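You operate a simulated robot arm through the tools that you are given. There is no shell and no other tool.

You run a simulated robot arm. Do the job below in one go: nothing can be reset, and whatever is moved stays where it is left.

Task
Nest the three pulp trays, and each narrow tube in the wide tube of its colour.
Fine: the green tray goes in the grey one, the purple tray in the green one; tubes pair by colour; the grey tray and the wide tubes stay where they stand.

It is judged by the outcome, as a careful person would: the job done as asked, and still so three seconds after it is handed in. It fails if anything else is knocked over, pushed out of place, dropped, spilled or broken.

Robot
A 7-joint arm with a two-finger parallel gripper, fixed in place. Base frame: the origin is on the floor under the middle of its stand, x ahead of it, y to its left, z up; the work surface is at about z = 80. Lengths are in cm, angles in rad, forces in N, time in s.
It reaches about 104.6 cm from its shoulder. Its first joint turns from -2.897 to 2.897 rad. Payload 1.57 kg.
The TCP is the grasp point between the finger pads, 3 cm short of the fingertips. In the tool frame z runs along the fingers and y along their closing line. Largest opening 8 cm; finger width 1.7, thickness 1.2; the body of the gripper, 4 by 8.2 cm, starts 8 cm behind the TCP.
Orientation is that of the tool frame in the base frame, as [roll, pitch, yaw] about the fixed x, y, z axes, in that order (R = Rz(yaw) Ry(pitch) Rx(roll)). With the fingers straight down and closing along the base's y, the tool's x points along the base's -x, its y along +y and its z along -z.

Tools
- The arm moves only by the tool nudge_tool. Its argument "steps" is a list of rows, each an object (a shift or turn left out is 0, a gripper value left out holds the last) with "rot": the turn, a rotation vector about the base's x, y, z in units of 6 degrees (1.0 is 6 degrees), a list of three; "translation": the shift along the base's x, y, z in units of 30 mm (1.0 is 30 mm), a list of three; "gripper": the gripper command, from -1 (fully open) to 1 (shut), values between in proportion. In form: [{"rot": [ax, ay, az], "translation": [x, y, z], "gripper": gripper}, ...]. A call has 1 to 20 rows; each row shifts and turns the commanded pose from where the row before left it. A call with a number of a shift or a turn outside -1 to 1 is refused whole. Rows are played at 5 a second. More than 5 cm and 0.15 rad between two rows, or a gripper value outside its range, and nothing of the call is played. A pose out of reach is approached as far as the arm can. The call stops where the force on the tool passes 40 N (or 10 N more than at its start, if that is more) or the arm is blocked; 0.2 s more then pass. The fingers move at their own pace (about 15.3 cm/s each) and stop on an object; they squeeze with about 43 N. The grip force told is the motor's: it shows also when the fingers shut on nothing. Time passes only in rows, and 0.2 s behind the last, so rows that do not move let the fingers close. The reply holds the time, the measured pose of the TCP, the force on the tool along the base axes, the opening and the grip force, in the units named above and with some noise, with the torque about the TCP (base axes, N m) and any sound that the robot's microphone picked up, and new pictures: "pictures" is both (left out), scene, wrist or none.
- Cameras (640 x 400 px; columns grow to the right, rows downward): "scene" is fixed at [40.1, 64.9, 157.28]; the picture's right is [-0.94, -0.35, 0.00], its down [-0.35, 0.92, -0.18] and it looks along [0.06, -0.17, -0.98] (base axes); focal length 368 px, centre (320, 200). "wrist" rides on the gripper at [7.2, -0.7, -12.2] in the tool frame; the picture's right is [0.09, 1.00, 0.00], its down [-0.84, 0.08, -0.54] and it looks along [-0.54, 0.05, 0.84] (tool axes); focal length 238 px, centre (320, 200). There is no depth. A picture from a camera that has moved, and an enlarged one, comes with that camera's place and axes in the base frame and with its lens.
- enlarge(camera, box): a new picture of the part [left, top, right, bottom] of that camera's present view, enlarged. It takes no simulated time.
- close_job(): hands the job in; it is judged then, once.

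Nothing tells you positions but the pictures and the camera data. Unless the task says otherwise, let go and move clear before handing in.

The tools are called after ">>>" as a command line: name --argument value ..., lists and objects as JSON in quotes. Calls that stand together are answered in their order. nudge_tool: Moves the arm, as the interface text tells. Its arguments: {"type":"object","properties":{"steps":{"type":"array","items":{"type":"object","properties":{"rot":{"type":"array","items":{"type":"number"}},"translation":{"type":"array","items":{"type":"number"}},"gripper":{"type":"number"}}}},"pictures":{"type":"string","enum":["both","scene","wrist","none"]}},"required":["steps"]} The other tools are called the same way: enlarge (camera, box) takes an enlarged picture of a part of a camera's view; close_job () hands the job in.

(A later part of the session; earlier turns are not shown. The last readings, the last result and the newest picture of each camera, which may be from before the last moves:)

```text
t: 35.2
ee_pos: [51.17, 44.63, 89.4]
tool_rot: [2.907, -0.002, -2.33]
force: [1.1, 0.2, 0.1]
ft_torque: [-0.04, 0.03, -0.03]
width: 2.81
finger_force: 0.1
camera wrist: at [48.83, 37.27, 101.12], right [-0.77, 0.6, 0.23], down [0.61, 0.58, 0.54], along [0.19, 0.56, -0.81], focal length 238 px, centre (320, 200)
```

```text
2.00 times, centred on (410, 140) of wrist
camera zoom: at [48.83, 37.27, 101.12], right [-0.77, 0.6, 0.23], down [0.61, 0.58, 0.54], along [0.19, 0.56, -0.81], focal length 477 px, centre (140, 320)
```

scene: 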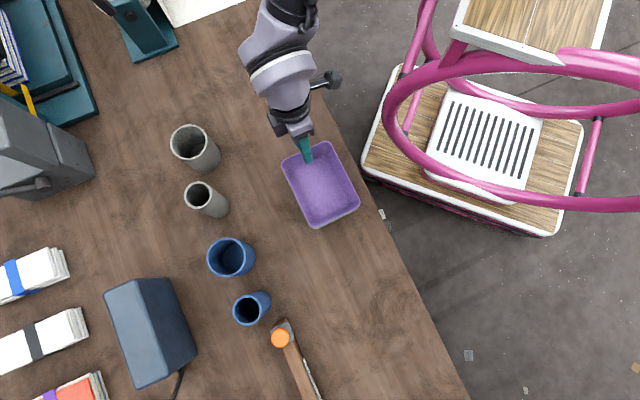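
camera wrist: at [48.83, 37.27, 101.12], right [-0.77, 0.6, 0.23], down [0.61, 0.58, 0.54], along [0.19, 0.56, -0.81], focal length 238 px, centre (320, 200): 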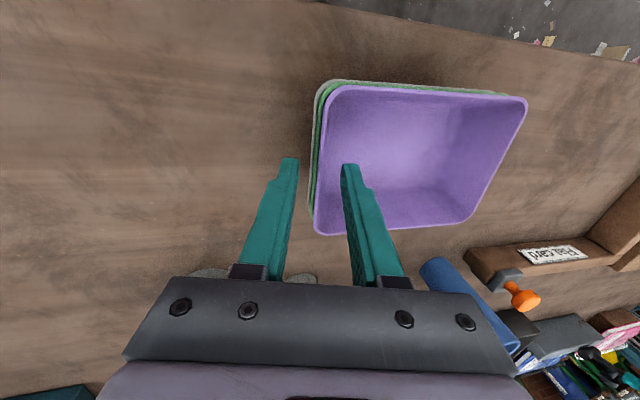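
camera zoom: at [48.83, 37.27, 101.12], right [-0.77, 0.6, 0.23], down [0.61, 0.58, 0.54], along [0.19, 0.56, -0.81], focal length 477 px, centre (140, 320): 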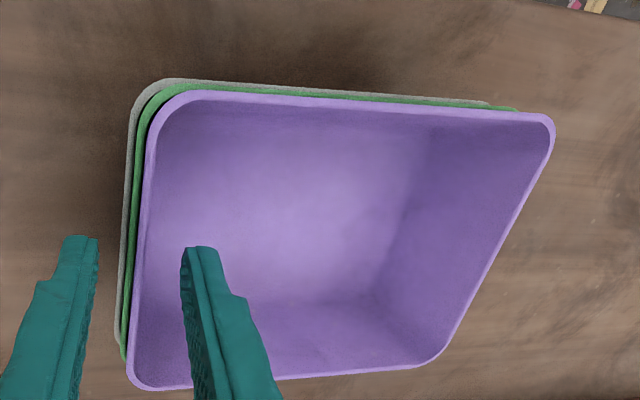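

All three trays are nested. I'll rise clear, straighten the hand and look over the trays and tubes.

>>> nudge_tool --steps '[{"translation": [0, 0, 0.5]}, {"translation": [0, 0, 1]}, {"translation": [0, 0, 1], "rot": [-0.3, -0.32, 0]}, {"translation": [0, 0.3, 1], "rot": [-0.31, -0.32, 0]}, {"translation": [0.2, 0.3, 1], "rot": [-0.31, -0.33, 0], "gripper": -1}, {"translation": [0.2, 0.3, 1], "rot": [-0.31, -0.33, 0]}, {"translation": [0.3, 0.4, 1], "rot": [-0.31, -0.32, 0]}, {"translation": [0.3, 0.4, 0.5]}, {"translation": [0.3, 0.4, 0]}, {}]'

>>> enlarge --camera "scene" --box '[265, 130, 377, 240]'

>>> enlarge --camera "wrist" --box '[180, 80, 500, 280]'

```text
t: 37.4
ee_pos: [55.15, 50.95, 110.38]
tool_rot: [-3.139, -0.004, -2.33]
force: [0.7, -1.1, -0.6]
ft_torque: [-0.01, -0.01, -0.01]
width: 8.0
finger_force: 0.0
camera wrist: at [50.7, 45.54, 122.58], right [-0.79, 0.62, 0.0], down [0.52, 0.66, 0.54], along [0.34, 0.42, -0.84], focal length 238 px, centre (320, 200)
```

scene: 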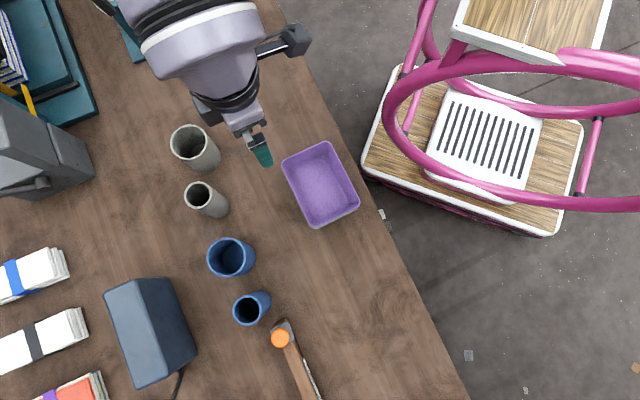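
wrist: 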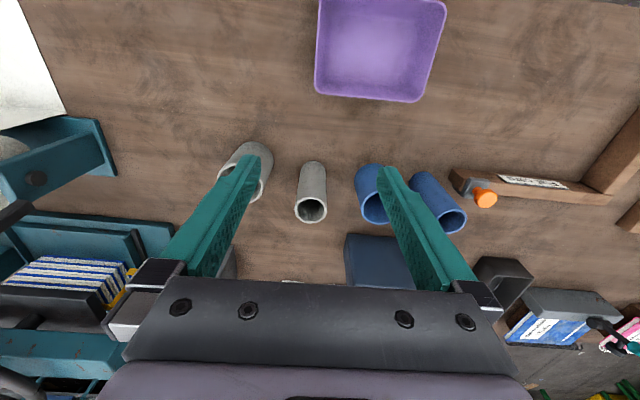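

```text
3.64 times, centred on (321, 185) of scene
camera zoom: at [40.1, 64.9, 157.28], right [-0.94, -0.35, 0.0], down [-0.35, 0.92, -0.18], along [0.06, -0.17, -0.98], focal length 1340 px, centre (316, 254)
```

zoom: 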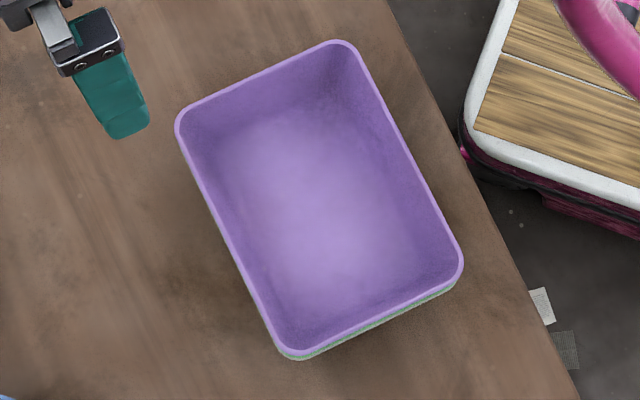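

```text
2.00 times, centred on (340, 180) of wrist
camera zoom: at [50.7, 45.54, 122.58], right [-0.79, 0.62, 0.0], down [0.52, 0.66, 0.54], along [0.34, 0.42, -0.84], focal length 477 px, centre (280, 240)
```

zoom: 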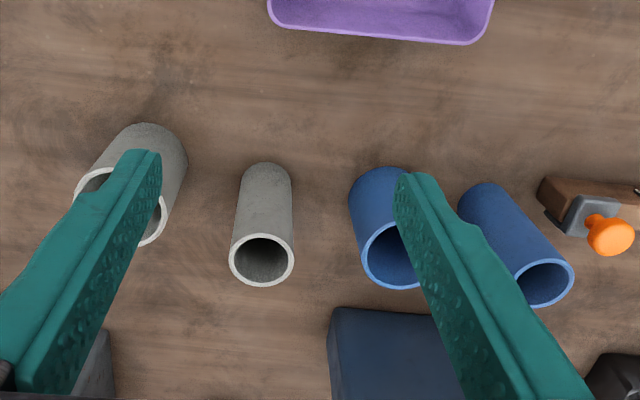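

The trays look well nested. The narrow grey tube's rim is centred near (64.7, 60.95), so I'll hover above it to refine the position.

>>> nudge_tool --steps '[{"translation": [0.5, 0.5, 0]}, {"translation": [0.68, 0.7, -0.4]}, {"translation": [0.7, 0.75, -0.7]}, {"translation": [0.7, 0.75, -0.7]}, {"translation": [0.6, 0.63, -0.66]}, {}]'

>>> enlarge --camera "wrist" --box '[240, 100, 400, 200]'

```text
t: 38.8
ee_pos: [64.17, 60.79, 102.88]
tool_rot: [-3.138, -0.004, -2.332]
force: [0.0, -0.1, 0.6]
ft_torque: [0.0, 0.04, 0.01]
width: 8.0
finger_force: 0.0
out of reach, approached as far as the arm can: row 5
camera wrist: at [59.67, 55.26, 115.13], right [-0.79, 0.62, 0.0], down [0.52, 0.66, 0.54], along [0.33, 0.42, -0.84], focal length 238 px, centre (320, 200)
```

scene: 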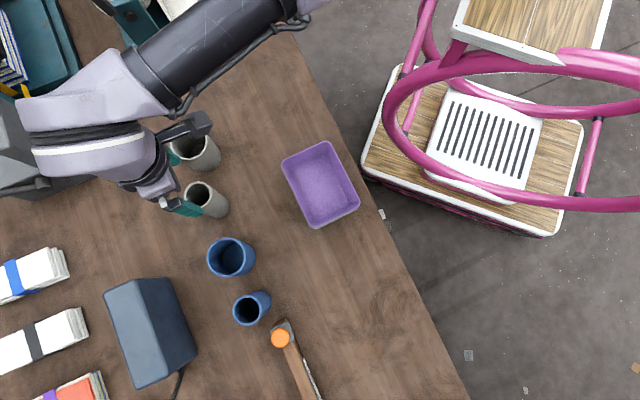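
wrist: 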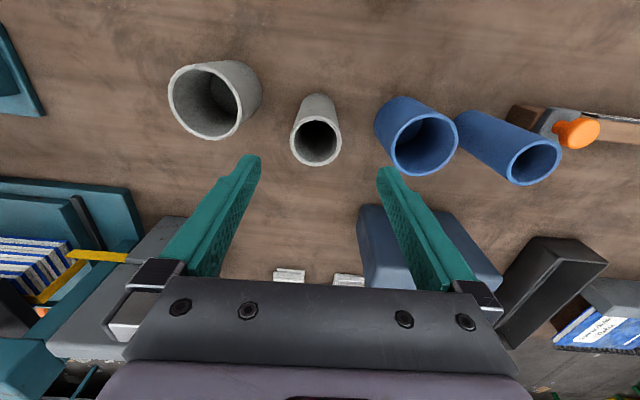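

```text
4.00 times, centred on (320, 150) of wrist
camera zoom: at [59.67, 55.26, 115.13], right [-0.79, 0.62, 0.0], down [0.52, 0.66, 0.54], along [0.33, 0.42, -0.84], focal length 953 px, centre (320, 400)
```

zoom: 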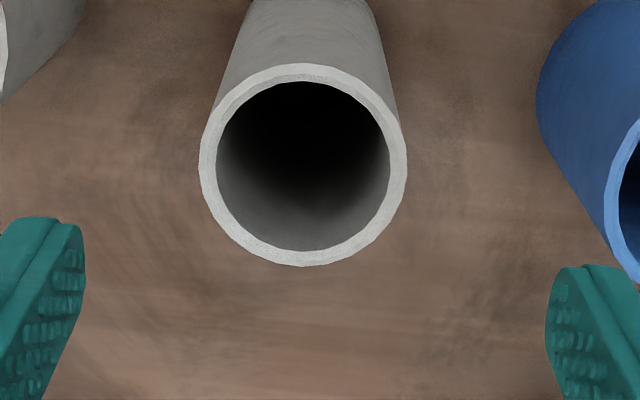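

The vertical hand runs out of reach here at height, so I'll lean it back towards the base about the closing axis. The pads stay vertical on the tube that way. First I'll measure the other tubes from this view.

>>> enlarge --camera "wrist" --box '[150, 50, 310, 150]'

>>> enlarge --camera "wrist" --box '[350, 80, 510, 180]'

>>> enlarge --camera "wrist" --box '[440, 90, 600, 190]'

```text
4.00 times, centred on (230, 100) of wrist
camera zoom: at [59.67, 55.26, 115.13], right [-0.79, 0.62, 0.0], down [0.52, 0.66, 0.54], along [0.33, 0.42, -0.84], focal length 953 px, centre (680, 600)
```

zoom: 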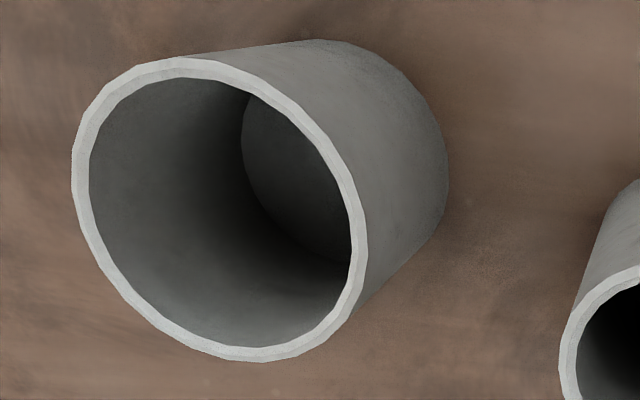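

```text
4.00 times, centred on (430, 130) of wrist
camera zoom: at [59.67, 55.26, 115.13], right [-0.79, 0.62, 0.0], down [0.52, 0.66, 0.54], along [0.33, 0.42, -0.84], focal length 953 px, centre (-120, 480)
```

zoom: 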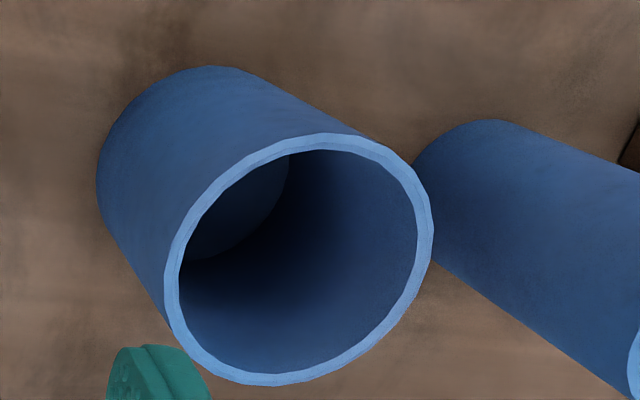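

```text
4.00 times, centred on (520, 140) of wrist
camera zoom: at [59.67, 55.26, 115.13], right [-0.79, 0.62, 0.0], down [0.52, 0.66, 0.54], along [0.33, 0.42, -0.84], focal length 953 px, centre (-480, 440)
```

zoom: 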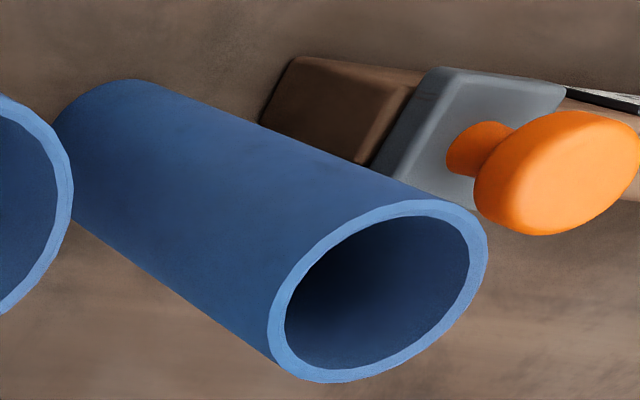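

Estimates: narrow grey (64.7, 61.0) with rim z ≈ 93, wide grey (71.8, 51.9), wide blue (56.4, 69.6), narrow blue (48.9, 76.2). I'm leaning the hand 18° towards the base now, still well above the tubes.

>>> nudge_tool --steps '[{"rot": [0.73, -0.69, 0], "translation": [-0.1, -0.1, 0]}, {"rot": [0.73, -0.69, 0]}, {"rot": [0.72, -0.69, 0]}, {}]'

>>> enlarge --camera "wrist" --box '[240, 50, 400, 150]'

```text
t: 39.8
ee_pos: [64.0, 60.58, 102.89]
tool_rot: [-3.139, 0.311, -2.33]
force: [0.9, 0.4, -0.5]
ft_torque: [-0.02, -0.03, -0.01]
width: 8.0
finger_force: 0.0
camera wrist: at [56.98, 52.45, 112.35], right [-0.78, 0.62, -0.03], down [0.38, 0.51, 0.77], along [0.5, 0.59, -0.63], focal length 238 px, centre (320, 200)
```

scene: 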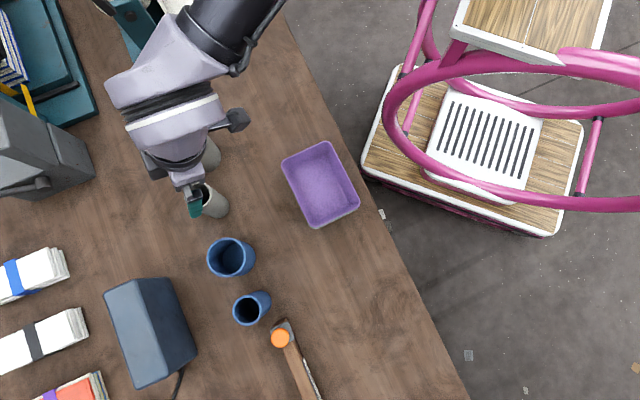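
wrist: 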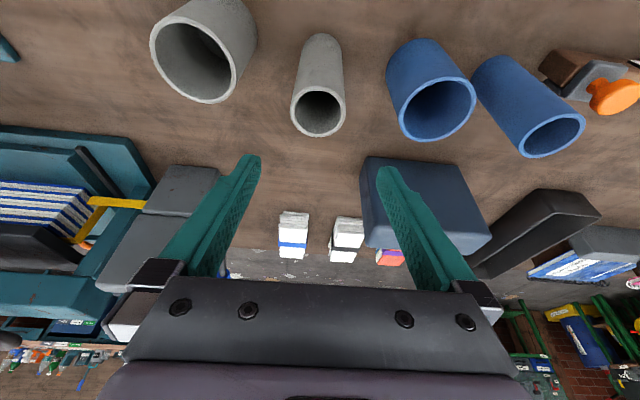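

```text
4.00 times, centred on (320, 100) of wrist
camera zoom: at [56.98, 52.45, 112.35], right [-0.78, 0.62, -0.03], down [0.38, 0.51, 0.77], along [0.5, 0.59, -0.63], focal length 953 px, centre (320, 600)
```

zoom: 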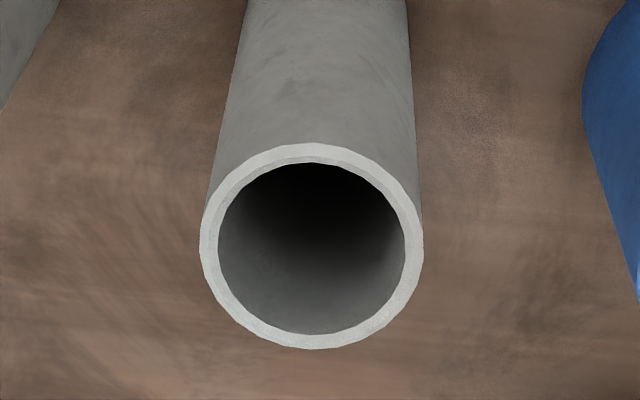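

The tube position is consistent at (64.7, 61.0). I'll go down with open fingers around its top.

>>> nudge_tool --steps '[{"translation": [0.07, 0.01, -0.6]}, {"translation": [0.07, 0.01, -0.8]}, {"translation": [0, 0, -0.8]}, {"translation": [0, 0, -0.5]}, {"translation": [0, 0, -0.26]}, {}]'

>>> enlarge --camera "wrist" --box '[220, 80, 420, 205]'

>>> enlarge --camera "scene" --box '[150, 120, 278, 220]'

```text
t: 41.2
ee_pos: [64.28, 60.52, 94.05]
tool_rot: [-3.14, 0.311, -2.331]
force: [-0.3, 0.0, 0.5]
ft_torque: [-0.01, 0.02, 0.01]
width: 7.99
finger_force: 0.1
camera wrist: at [57.42, 52.49, 103.5], right [-0.78, 0.62, -0.03], down [0.38, 0.51, 0.77], along [0.5, 0.59, -0.63], focal length 238 px, centre (320, 200)
```

scene: 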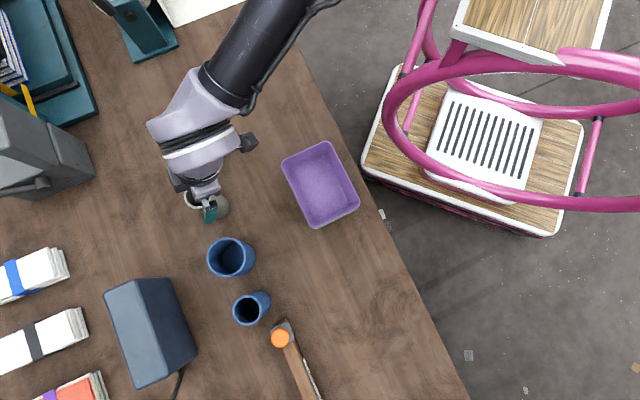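
wrist: 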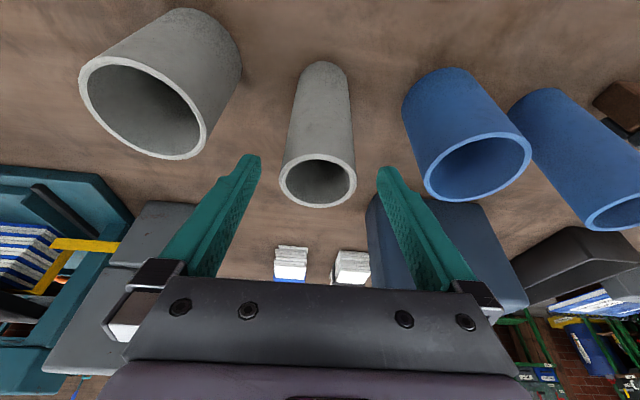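

```text
3.20 times, centred on (320, 142) of wrist
camera zoom: at [57.42, 52.49, 103.5], right [-0.78, 0.62, -0.03], down [0.38, 0.51, 0.77], along [0.5, 0.59, -0.63], focal length 763 px, centre (320, 384)
```

zoom: 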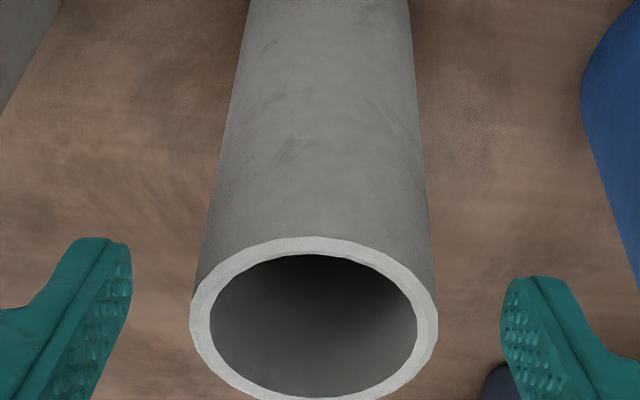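

```text
4.00 times, centred on (214, 170) of scene
camera zoom: at [40.1, 64.9, 157.28], right [-0.94, -0.35, 0.0], down [-0.35, 0.92, -0.18], along [0.06, -0.17, -0.98], focal length 1474 px, centre (744, 320)
```

zoom: 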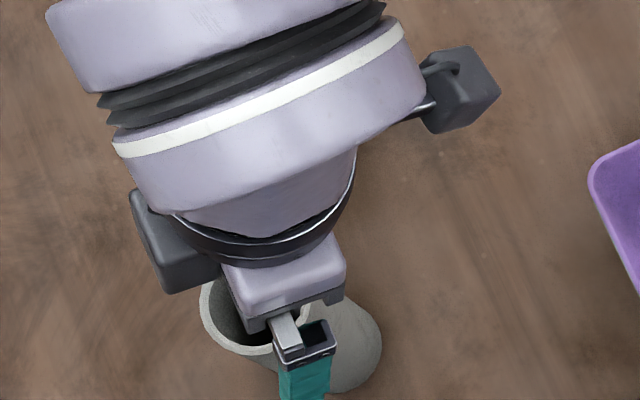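

The tube's axis sits on the finger midline, and the tips reach about 2 cm below its rim. I'm closing on it.

>>> nudge_tool --steps '[{"gripper": -0.1}, {"gripper": 1}, {}, {}, {}]'

>>> enlarge --camera "wrist" --box '[220, 80, 420, 205]'

```text
t: 42.4
ee_pos: [64.29, 60.44, 94.22]
tool_rot: [-3.138, 0.31, -2.331]
force: [-0.5, 0.3, 0.6]
ft_torque: [-0.01, -0.01, 0.02]
width: 4.82
finger_force: 43.2
camera wrist: at [57.42, 52.49, 103.51], right [-0.78, 0.62, -0.03], down [0.38, 0.51, 0.77], along [0.5, 0.59, -0.64], focal length 238 px, centre (320, 200)
```

scene: 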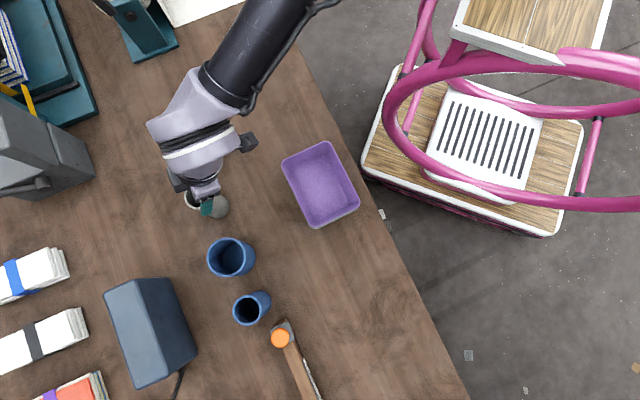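
wrist: 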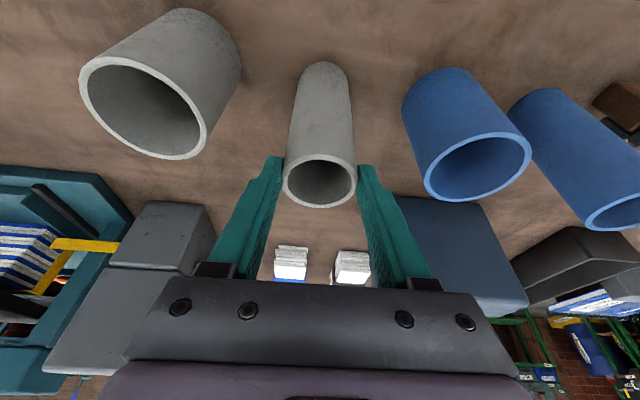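

```text
3.20 times, centred on (320, 142) of wrist
camera zoom: at [57.42, 52.49, 103.51], right [-0.78, 0.62, -0.03], down [0.38, 0.51, 0.77], along [0.5, 0.59, -0.64], focal length 763 px, centre (320, 384)
```

zoom: 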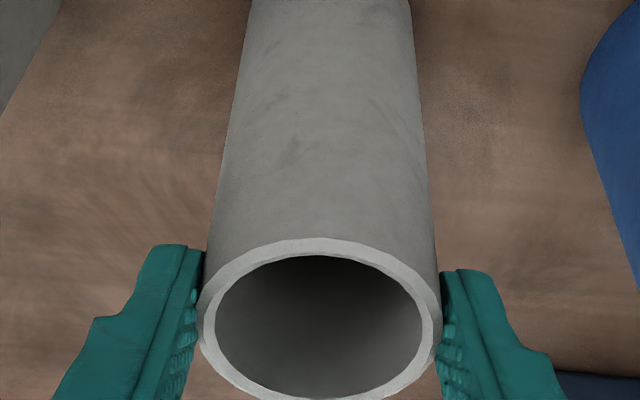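

The tube is held firmly (4.82 cm wide, 43 N). I'll lift it straight up enough for its bottom to clear the wide tube's rim.

>>> nudge_tool --steps '[{"translation": [0, 0, 0.2]}, {"translation": [0, 0, 0.6]}, {"translation": [0, 0, 0.9]}, {"translation": [0, 0, 0.9]}, {"translation": [0, 0, 0.8]}, {"translation": [0, 0, 0.4]}, {}, {}]'

>>> enlarge --camera "wrist" --box '[60, 0, 380, 210]'

>>> enlarge --camera "scene" --box '[150, 120, 278, 220]'

```text
t: 44.2
ee_pos: [64.15, 60.57, 105.52]
tool_rot: [-3.139, 0.311, -2.33]
force: [-0.7, -0.6, -0.7]
ft_torque: [-0.03, -0.02, -0.03]
width: 4.82
finger_force: 42.5
camera wrist: at [57.35, 52.52, 114.92], right [-0.78, 0.62, -0.03], down [0.38, 0.51, 0.77], along [0.5, 0.59, -0.64], focal length 238 px, centre (320, 200)
```

scene: 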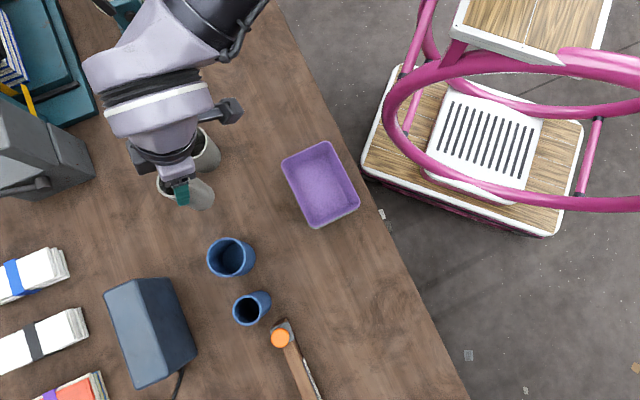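
wrist: 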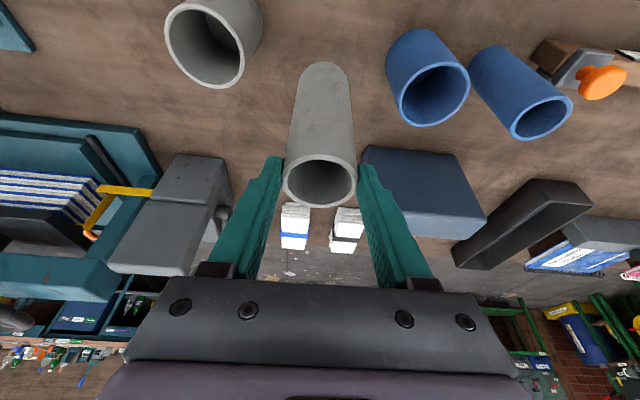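

```text
1.90 times, centred on (220, 105) of wrist
camera zoom: at [57.35, 52.52, 114.92], right [-0.78, 0.62, -0.03], down [0.38, 0.51, 0.77], along [0.5, 0.59, -0.64], focal length 454 px, centre (510, 381)
```

zoom: 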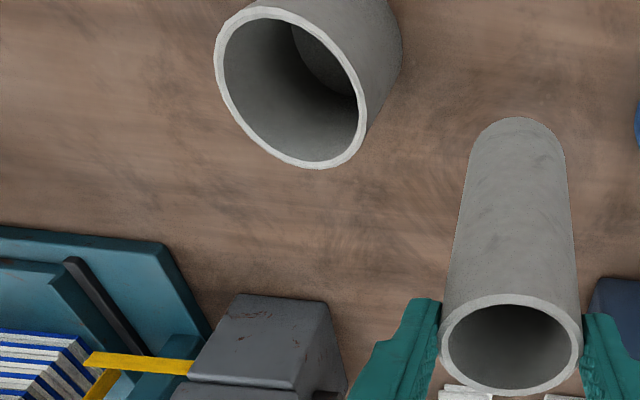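

```text
4.00 times, centred on (214, 170) of scene
camera zoom: at [40.1, 64.9, 157.28], right [-0.94, -0.35, 0.0], down [-0.35, 0.92, -0.18], along [0.06, -0.17, -0.98], focal length 1474 px, centre (744, 320)
```

zoom: 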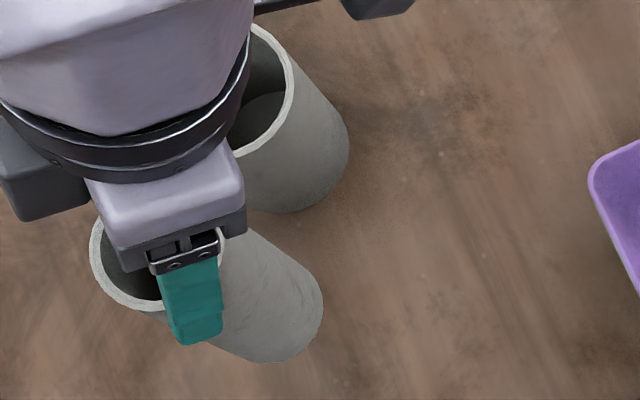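

The tube hangs straight. The wide grey tube lies (+7.15, −9.1) cm from it, so I'll move across with the bottom about 1.5 cm above the rim and then check.

>>> nudge_tool --steps '[{"translation": [0.2, -0.25, 0.05]}, {"translation": [0.45, -0.57, 0]}, {"translation": [0.6, -0.77, 0]}, {"translation": [0.6, -0.77, 0]}, {"translation": [0.38, -0.47, 0]}, {"translation": [0.153, -0.203, 0]}, {}, {}]'

>>> enlarge --camera "wrist" --box '[220, 20, 420, 205]'

>>> enlarge --camera "scene" --box '[120, 90, 248, 190]'

```text
t: 46.0
ee_pos: [71.42, 51.4, 105.7]
tool_rot: [-3.137, 0.312, -2.326]
force: [-0.1, -0.2, -1.2]
ft_torque: [0.01, 0.02, 0.01]
width: 4.78
finger_force: 43.1
camera wrist: at [64.49, 43.39, 115.06], right [-0.78, 0.62, -0.03], down [0.38, 0.51, 0.77], along [0.5, 0.59, -0.64], focal length 238 px, centre (320, 200)
```

scene: 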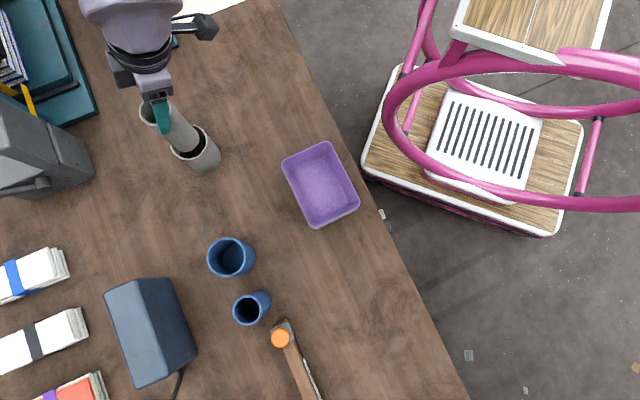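
wrist: 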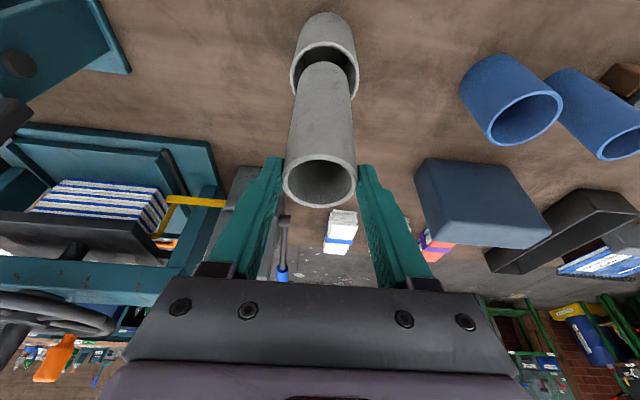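

```text
2.16 times, centred on (320, 112) of wrist
camera zoom: at [64.49, 43.39, 115.06], right [-0.78, 0.62, -0.03], down [0.38, 0.51, 0.77], along [0.5, 0.59, -0.64], focal length 515 px, centre (320, 389)
```

zoom: 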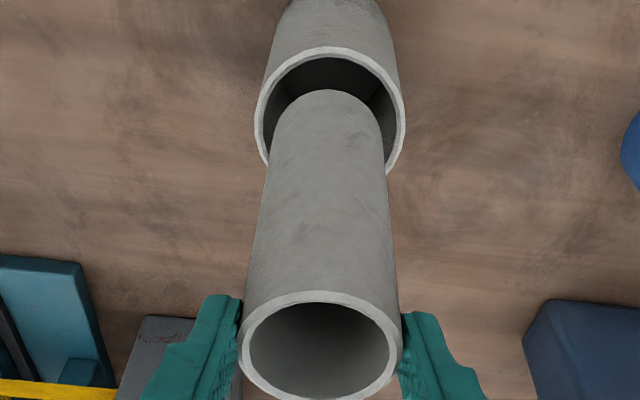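

```text
4.00 times, centred on (184, 140) of scene
camera zoom: at [40.1, 64.9, 157.28], right [-0.94, -0.35, 0.0], down [-0.35, 0.92, -0.18], along [0.06, -0.17, -0.98], focal length 1474 px, centre (864, 440)
```

zoom: 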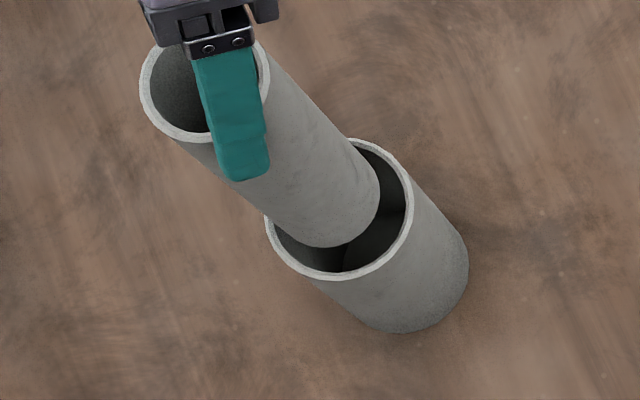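

Both views show the tube centred over the wide grey tube to within about 0.1 cm. I'll lower it in stages while watching the force.

>>> nudge_tool --steps '[{"translation": [0.02, 0.02, -0.3]}, {"translation": [0, 0, -0.4]}, {"translation": [0, 0, -0.5]}, {"translation": [0, 0, -0.6]}, {"translation": [0, 0, -0.6]}, {}]'

>>> enlarge --camera "wrist" --box '[220, 20, 420, 205]'

>>> enlarge --camera "scene" --box '[120, 90, 248, 190]'

```text
t: 47.4
ee_pos: [71.42, 51.6, 98.49]
tool_rot: [-3.137, 0.31, -2.331]
force: [-1.5, -0.1, 0.5]
ft_torque: [0.01, 0.04, -0.02]
width: 4.83
finger_force: 43.0
camera wrist: at [64.56, 43.5, 107.87], right [-0.78, 0.62, -0.03], down [0.38, 0.51, 0.77], along [0.5, 0.59, -0.63], focal length 238 px, centre (320, 200)
```

scene: 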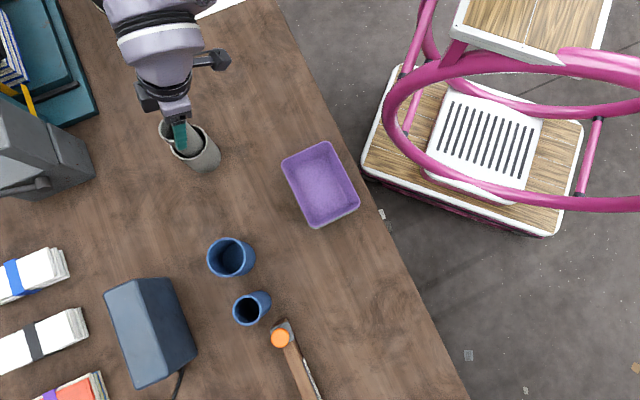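
wrist: 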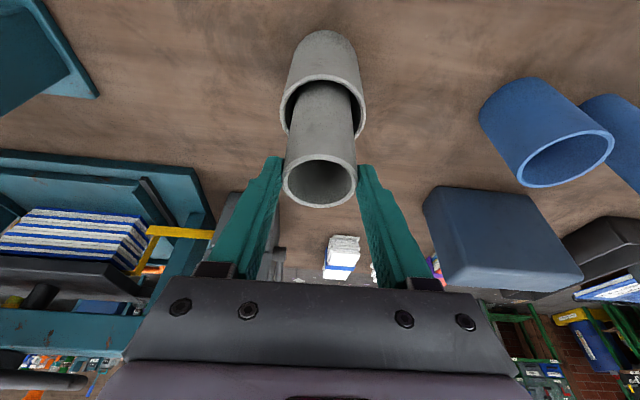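

```text
2.16 times, centred on (320, 112) of wrist
camera zoom: at [64.56, 43.5, 107.87], right [-0.78, 0.62, -0.03], down [0.38, 0.51, 0.77], along [0.5, 0.59, -0.63], focal length 515 px, centre (320, 389)
```

zoom: 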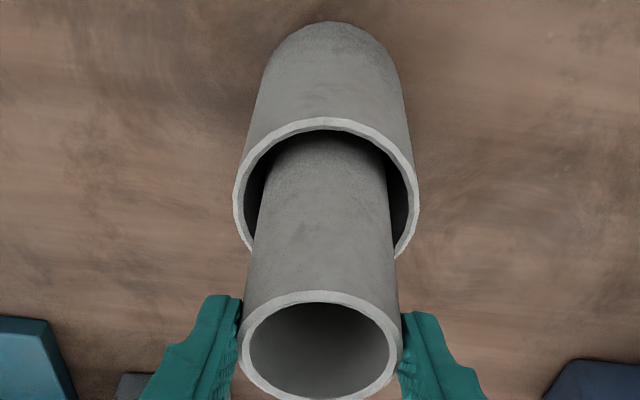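

```text
4.00 times, centred on (184, 140) of scene
camera zoom: at [40.1, 64.9, 157.28], right [-0.94, -0.35, 0.0], down [-0.35, 0.92, -0.18], along [0.06, -0.17, -0.98], focal length 1474 px, centre (864, 440)
```

zoom: 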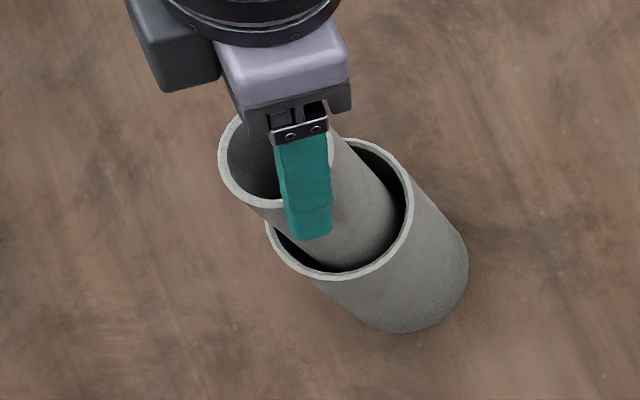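

It's going in freely, centred. I'll continue down slowly to the floor of the wide tube.

>>> nudge_tool --steps '[{"translation": [0, 0, -0.4]}, {"translation": [0, 0, -0.4]}, {"translation": [0, 0, -0.2]}, {}]' --pictures "wrist"

>>> enlarge --camera "wrist" --box '[220, 60, 420, 245]'

```text
t: 48.4
ee_pos: [71.5, 51.48, 95.28]
tool_rot: [-3.138, 0.312, -2.331]
force: [0.1, 0.1, -0.8]
ft_torque: [0.03, 0.01, 0.01]
width: 4.84
finger_force: 42.9
camera wrist: at [64.63, 43.49, 104.86], right [-0.78, 0.62, -0.03], down [0.38, 0.51, 0.77], along [0.5, 0.59, -0.64], focal length 238 px, centre (320, 200)
```

wrist: 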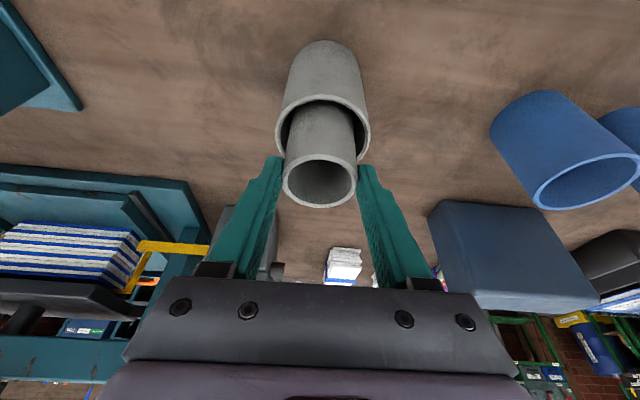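

```text
2.16 times, centred on (320, 152) of wrist
camera zoom: at [64.63, 43.49, 104.86], right [-0.78, 0.62, -0.03], down [0.38, 0.51, 0.77], along [0.5, 0.59, -0.64], focal length 515 px, centre (320, 303)
```

zoom: 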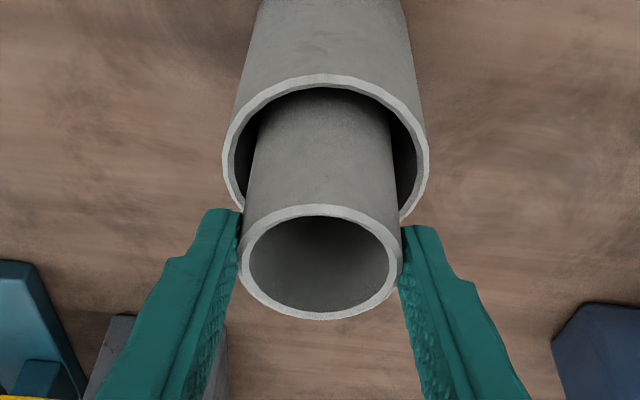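

About 1 cm is left. I'll take small steps with force checks.

>>> nudge_tool --steps '[{"translation": [0, 0, -0.1]}, {"translation": [0, 0, -0.1]}, {}]' --pictures "none"

>>> nudge_tool --steps '[{"translation": [0, 0, -0.05]}, {"translation": [0, 0, -0.03]}, {}]' --pictures "wrist"

```text
t: 49.2
ee_pos: [71.46, 51.53, 94.86]
tool_rot: [-3.138, 0.31, -2.33]
force: [1.2, -0.1, -0.9]
ft_torque: [-0.02, -0.01, 0.0]
width: 4.82
finger_force: 43.2
```

```text
t: 50.0
ee_pos: [71.44, 51.47, 94.62]
tool_rot: [-3.139, 0.309, -2.33]
force: [1.3, -0.2, -0.1]
ft_torque: [-0.01, -0.02, -0.02]
width: 4.8
finger_force: 43.3
camera wrist: at [64.6, 43.48, 104.02], right [-0.78, 0.62, -0.03], down [0.38, 0.51, 0.77], along [0.5, 0.59, -0.64], focal length 238 px, centre (320, 200)
```

wrist: 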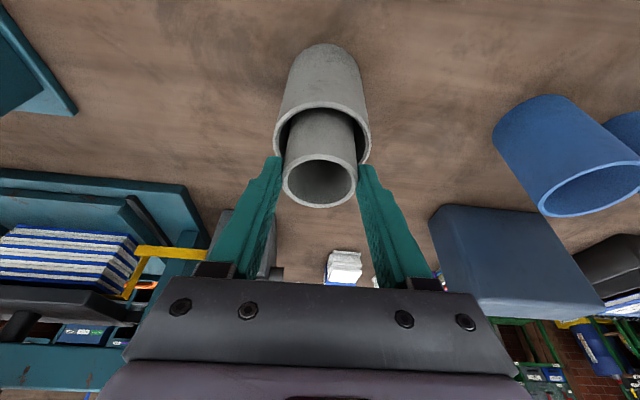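

>>> nudge_tool --steps '[{"translation": [0, 0, -0.05]}, {}]' --pictures "none"

>>> nudge_tool --steps '[{"translation": [0, 0, -0.04]}, {}]' --pictures "none"

```text
t: 50.6
ee_pos: [71.42, 51.46, 94.5]
tool_rot: [-3.138, 0.312, -2.331]
force: [-0.4, -0.7, 1.6]
ft_torque: [0.14, 0.05, 0.0]
width: 4.81
finger_force: 42.9
```

```text
t: 51.2
ee_pos: [71.36, 51.53, 94.56]
tool_rot: [-3.138, 0.313, -2.33]
force: [0.7, -1.1, 11.0]
ft_torque: [-0.04, -0.13, 0.01]
width: 4.79
finger_force: 43.1
```

The tube has reached the wide tube's floor (11 N contact). I'm letting go gently and rising clear.

>>> nudge_tool --steps '[{"translation": [0, 0, 0.03]}, {"gripper": -0.3}, {"gripper": -0.6}, {}]'

>>> enlarge --camera "wrist" --box '[220, 20, 420, 205]'

```text
t: 52.2
ee_pos: [71.45, 51.49, 94.43]
tool_rot: [-3.139, 0.312, -2.329]
force: [-0.9, -0.3, -0.7]
ft_torque: [0.04, -0.01, -0.01]
width: 6.41
finger_force: 0.0
camera wrist: at [64.57, 43.46, 103.85], right [-0.78, 0.62, -0.03], down [0.38, 0.51, 0.77], along [0.5, 0.59, -0.64], focal length 238 px, centre (320, 200)
```

scene: 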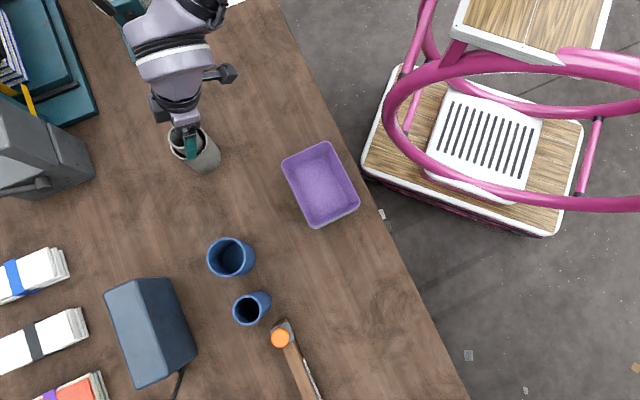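
wrist: 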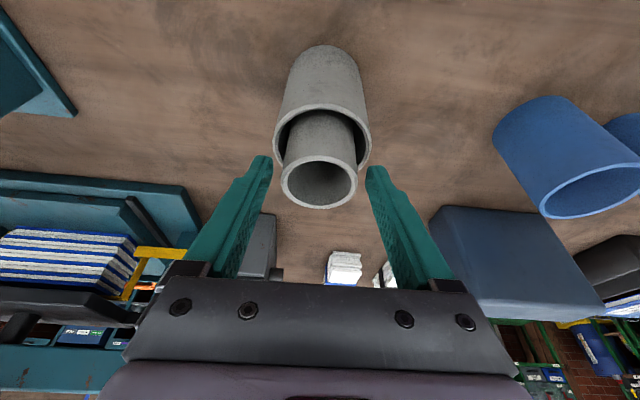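

```text
2.16 times, centred on (320, 112) of wrist
camera zoom: at [64.57, 43.46, 103.85], right [-0.78, 0.62, -0.03], down [0.38, 0.51, 0.77], along [0.5, 0.59, -0.64], focal length 515 px, centre (320, 389)
```

zoom: 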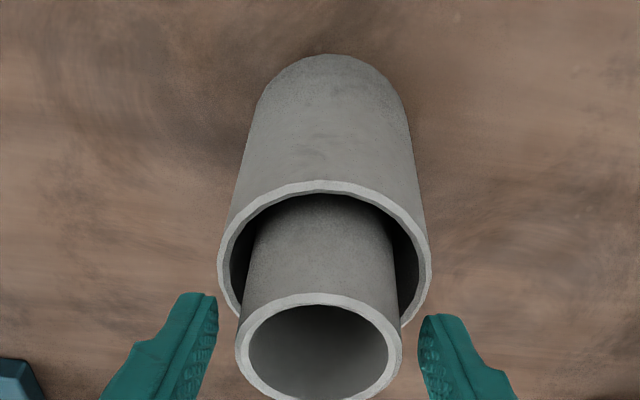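

The narrow grey tube stands freely inside the wide grey tube. I'll rise straight up and move over to the narrow blue tube at about (48.9, 76.2), keeping the opening at 6.4 cm.

>>> nudge_tool --steps '[{"translation": [0, 0, 0.4]}, {"translation": [0, 0, 0.8]}, {"translation": [0, 0, 1]}, {"translation": [0, 0, 1]}, {"translation": [-0.3, 0.3, 0.4]}, {"translation": [-0.8, 0.85, 0]}, {"translation": [-0.95, 1, 0]}, {"translation": [-0.95, 1, 0]}, {"translation": [-0.95, 1, 0]}, {"translation": [-0.95, 1, 0]}, {"translation": [-0.95, 1, 0]}, {"translation": [-0.9, 0.95, 0]}, {"translation": [-0.6, 0.7, 0]}, {"translation": [-0.3, 0.3, -0.3]}, {}, {}]'

>>> enlarge --camera "wrist" --box '[240, 50, 400, 150]'

>>> enlarge --camera "scene" --box '[150, 100, 278, 200]'

```text
t: 55.6
ee_pos: [47.49, 74.87, 104.09]
tool_rot: [-3.139, 0.31, -2.33]
force: [1.5, 0.3, -0.9]
ft_torque: [0.01, -0.02, 0.01]
width: 6.37
finger_force: 0.0
out of reach, approached as far as the arm can: row 13, 14
camera wrist: at [40.7, 66.93, 113.52], right [-0.78, 0.62, -0.03], down [0.38, 0.51, 0.77], along [0.5, 0.59, -0.64], focal length 238 px, centre (320, 200)
```

scene: 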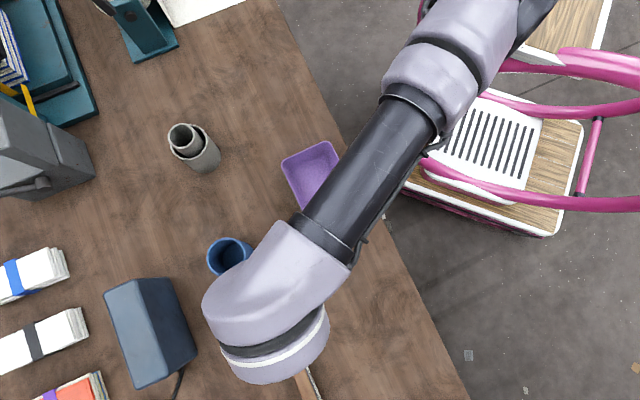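
wrist: 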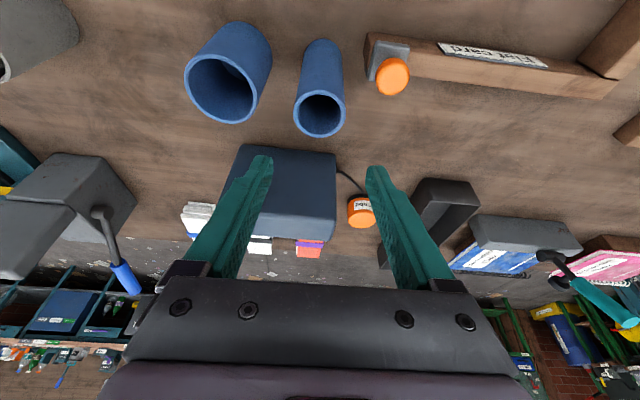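

```text
4.00 times, centred on (320, 100) of wrist
camera zoom: at [40.7, 66.93, 113.52], right [-0.78, 0.62, -0.03], down [0.38, 0.51, 0.77], along [0.5, 0.59, -0.64], focal length 953 px, centre (320, 600)
```

zoom: 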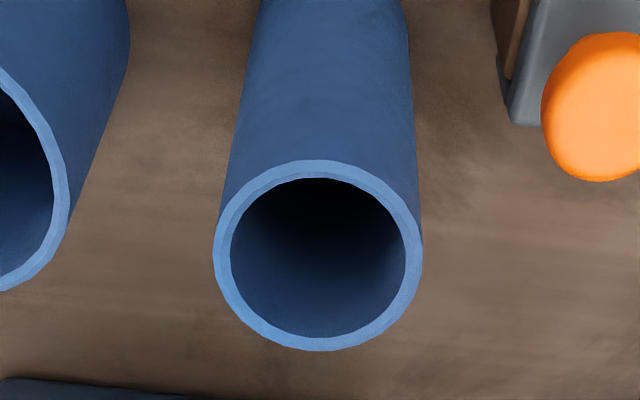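

```text
4.00 times, centred on (214, 150) of scene
camera zoom: at [40.1, 64.9, 157.28], right [-0.94, -0.35, 0.0], down [-0.35, 0.92, -0.18], along [0.06, -0.17, -0.98], focal length 1474 px, centre (744, 400)
```

zoom: 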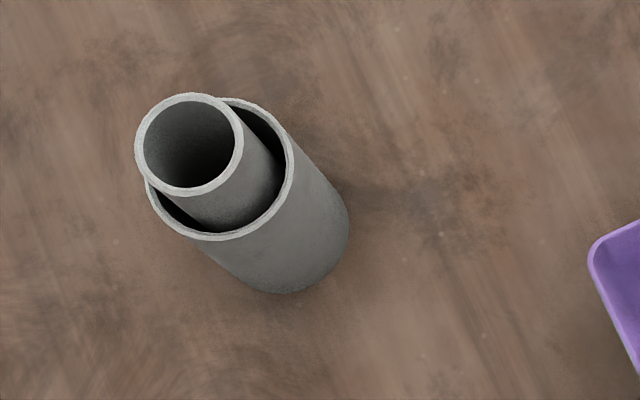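

The grey tubes are nested properly. The arm stopped about 1.4 cm short of the blue tube at this height, so I'll test whether more lean gives more reach here. I'm well above everything.

>>> nudge_tool --steps '[{"rot": [0.73, -0.69, 0]}, {"rot": [0.36, -0.34, 0]}, {"translation": [0.15, 0.15, 0]}, {}]' --pictures "scene"

```text
t: 56.6
ee_pos: [48.05, 75.44, 104.27]
tool_rot: [-3.139, 0.467, -2.331]
force: [-0.2, -0.7, -0.4]
ft_torque: [0.0, 0.01, -0.01]
width: 6.41
finger_force: 0.1
```

scene: 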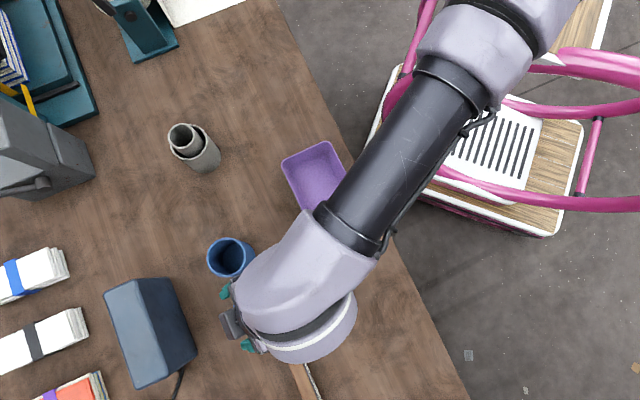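

More lean works: I'm now over the blue tube with 27° of lean. It's measured at (48.95, 76.2), so I'll descend around its top.

>>> nudge_tool --steps '[{"translation": [0.03, 0.01, -0.6]}, {"translation": [0.03, 0.01, -0.8]}, {"translation": [0, 0, -0.8]}, {}]' --pictures "wrist"

>>> enlarge --camera "wrist" --box '[220, 60, 420, 185]'

```text
t: 57.6
ee_pos: [48.18, 75.57, 97.69]
tool_rot: [-3.141, 0.468, -2.329]
force: [-0.7, -0.1, -0.2]
ft_torque: [0.01, 0.0, -0.01]
width: 6.42
finger_force: 0.1
camera wrist: at [40.43, 66.53, 105.26], right [-0.78, 0.63, -0.04], down [0.29, 0.42, 0.86], along [0.56, 0.66, -0.51], focal length 238 px, centre (320, 200)
```

wrist: 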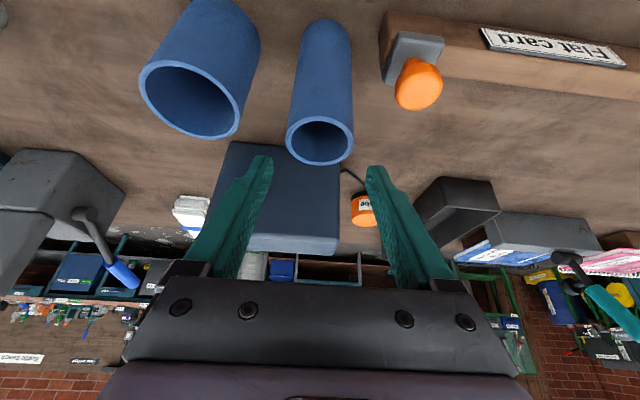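

```text
3.20 times, centred on (320, 122) of wrist
camera zoom: at [40.43, 66.53, 105.26], right [-0.78, 0.63, -0.04], down [0.29, 0.42, 0.86], along [0.56, 0.66, -0.51], focal length 763 px, centre (320, 448)
```

zoom: 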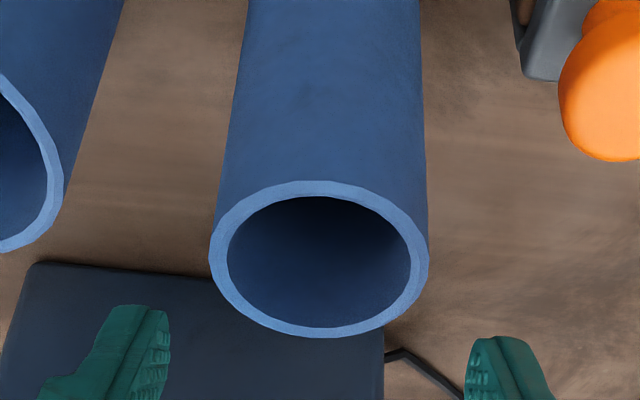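

>>> nudge_tool --steps '[{"translation": [0.02, 0, -0.5]}, {"translation": [0, 0, -0.45]}, {"translation": [0, 0, -0.28]}, {}]'

>>> enlarge --camera "wrist" --box '[220, 60, 420, 220]'

>>> enlarge --camera "scene" --box '[200, 260, 328, 360]'

```text
t: 58.6
ee_pos: [48.11, 75.43, 93.98]
tool_rot: [-3.139, 0.469, -2.331]
force: [0.0, 0.5, 0.0]
ft_torque: [-0.03, 0.01, 0.01]
width: 6.41
finger_force: 0.1
camera wrist: at [40.44, 66.46, 101.57], right [-0.78, 0.63, -0.04], down [0.29, 0.42, 0.86], along [0.56, 0.66, -0.51], focal length 238 px, centre (320, 200)
```

scene: 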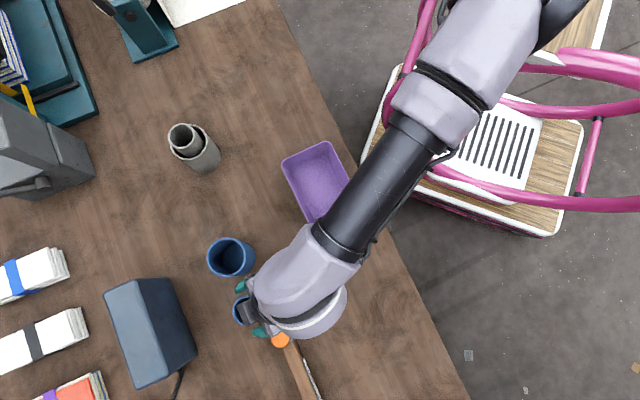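
wrist: 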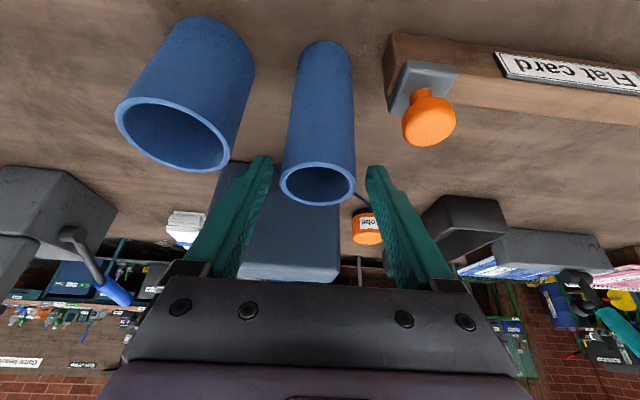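

```text
2.50 times, centred on (320, 140) of wrist
camera zoom: at [40.44, 66.46, 101.57], right [-0.78, 0.63, -0.04], down [0.29, 0.42, 0.86], along [0.56, 0.66, -0.51], focal length 596 px, centre (320, 350)
```

zoom: 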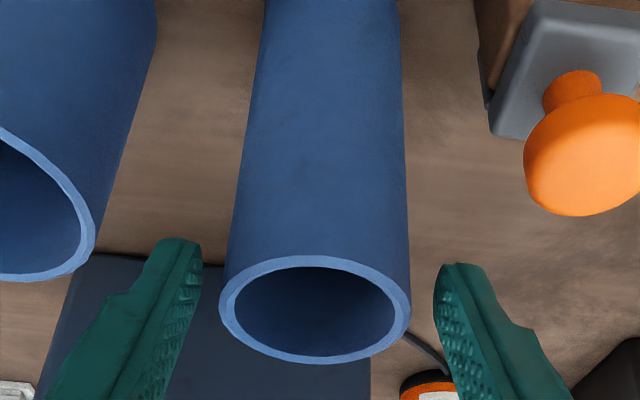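

```text
4.00 times, centred on (264, 310) of scene
camera zoom: at [40.1, 64.9, 157.28], right [-0.94, -0.35, 0.0], down [-0.35, 0.92, -0.18], along [0.06, -0.17, -0.98], focal length 1474 px, centre (544, -240)
```

zoom: 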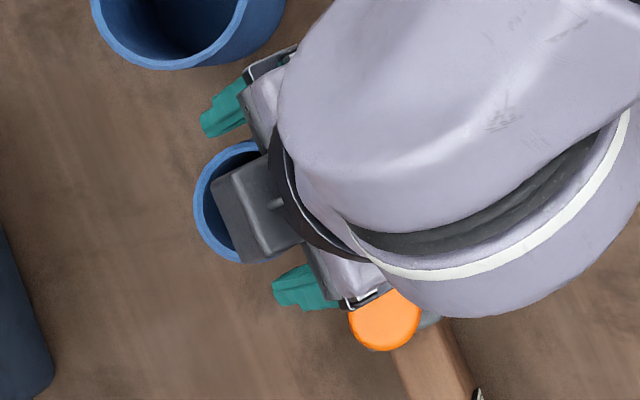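

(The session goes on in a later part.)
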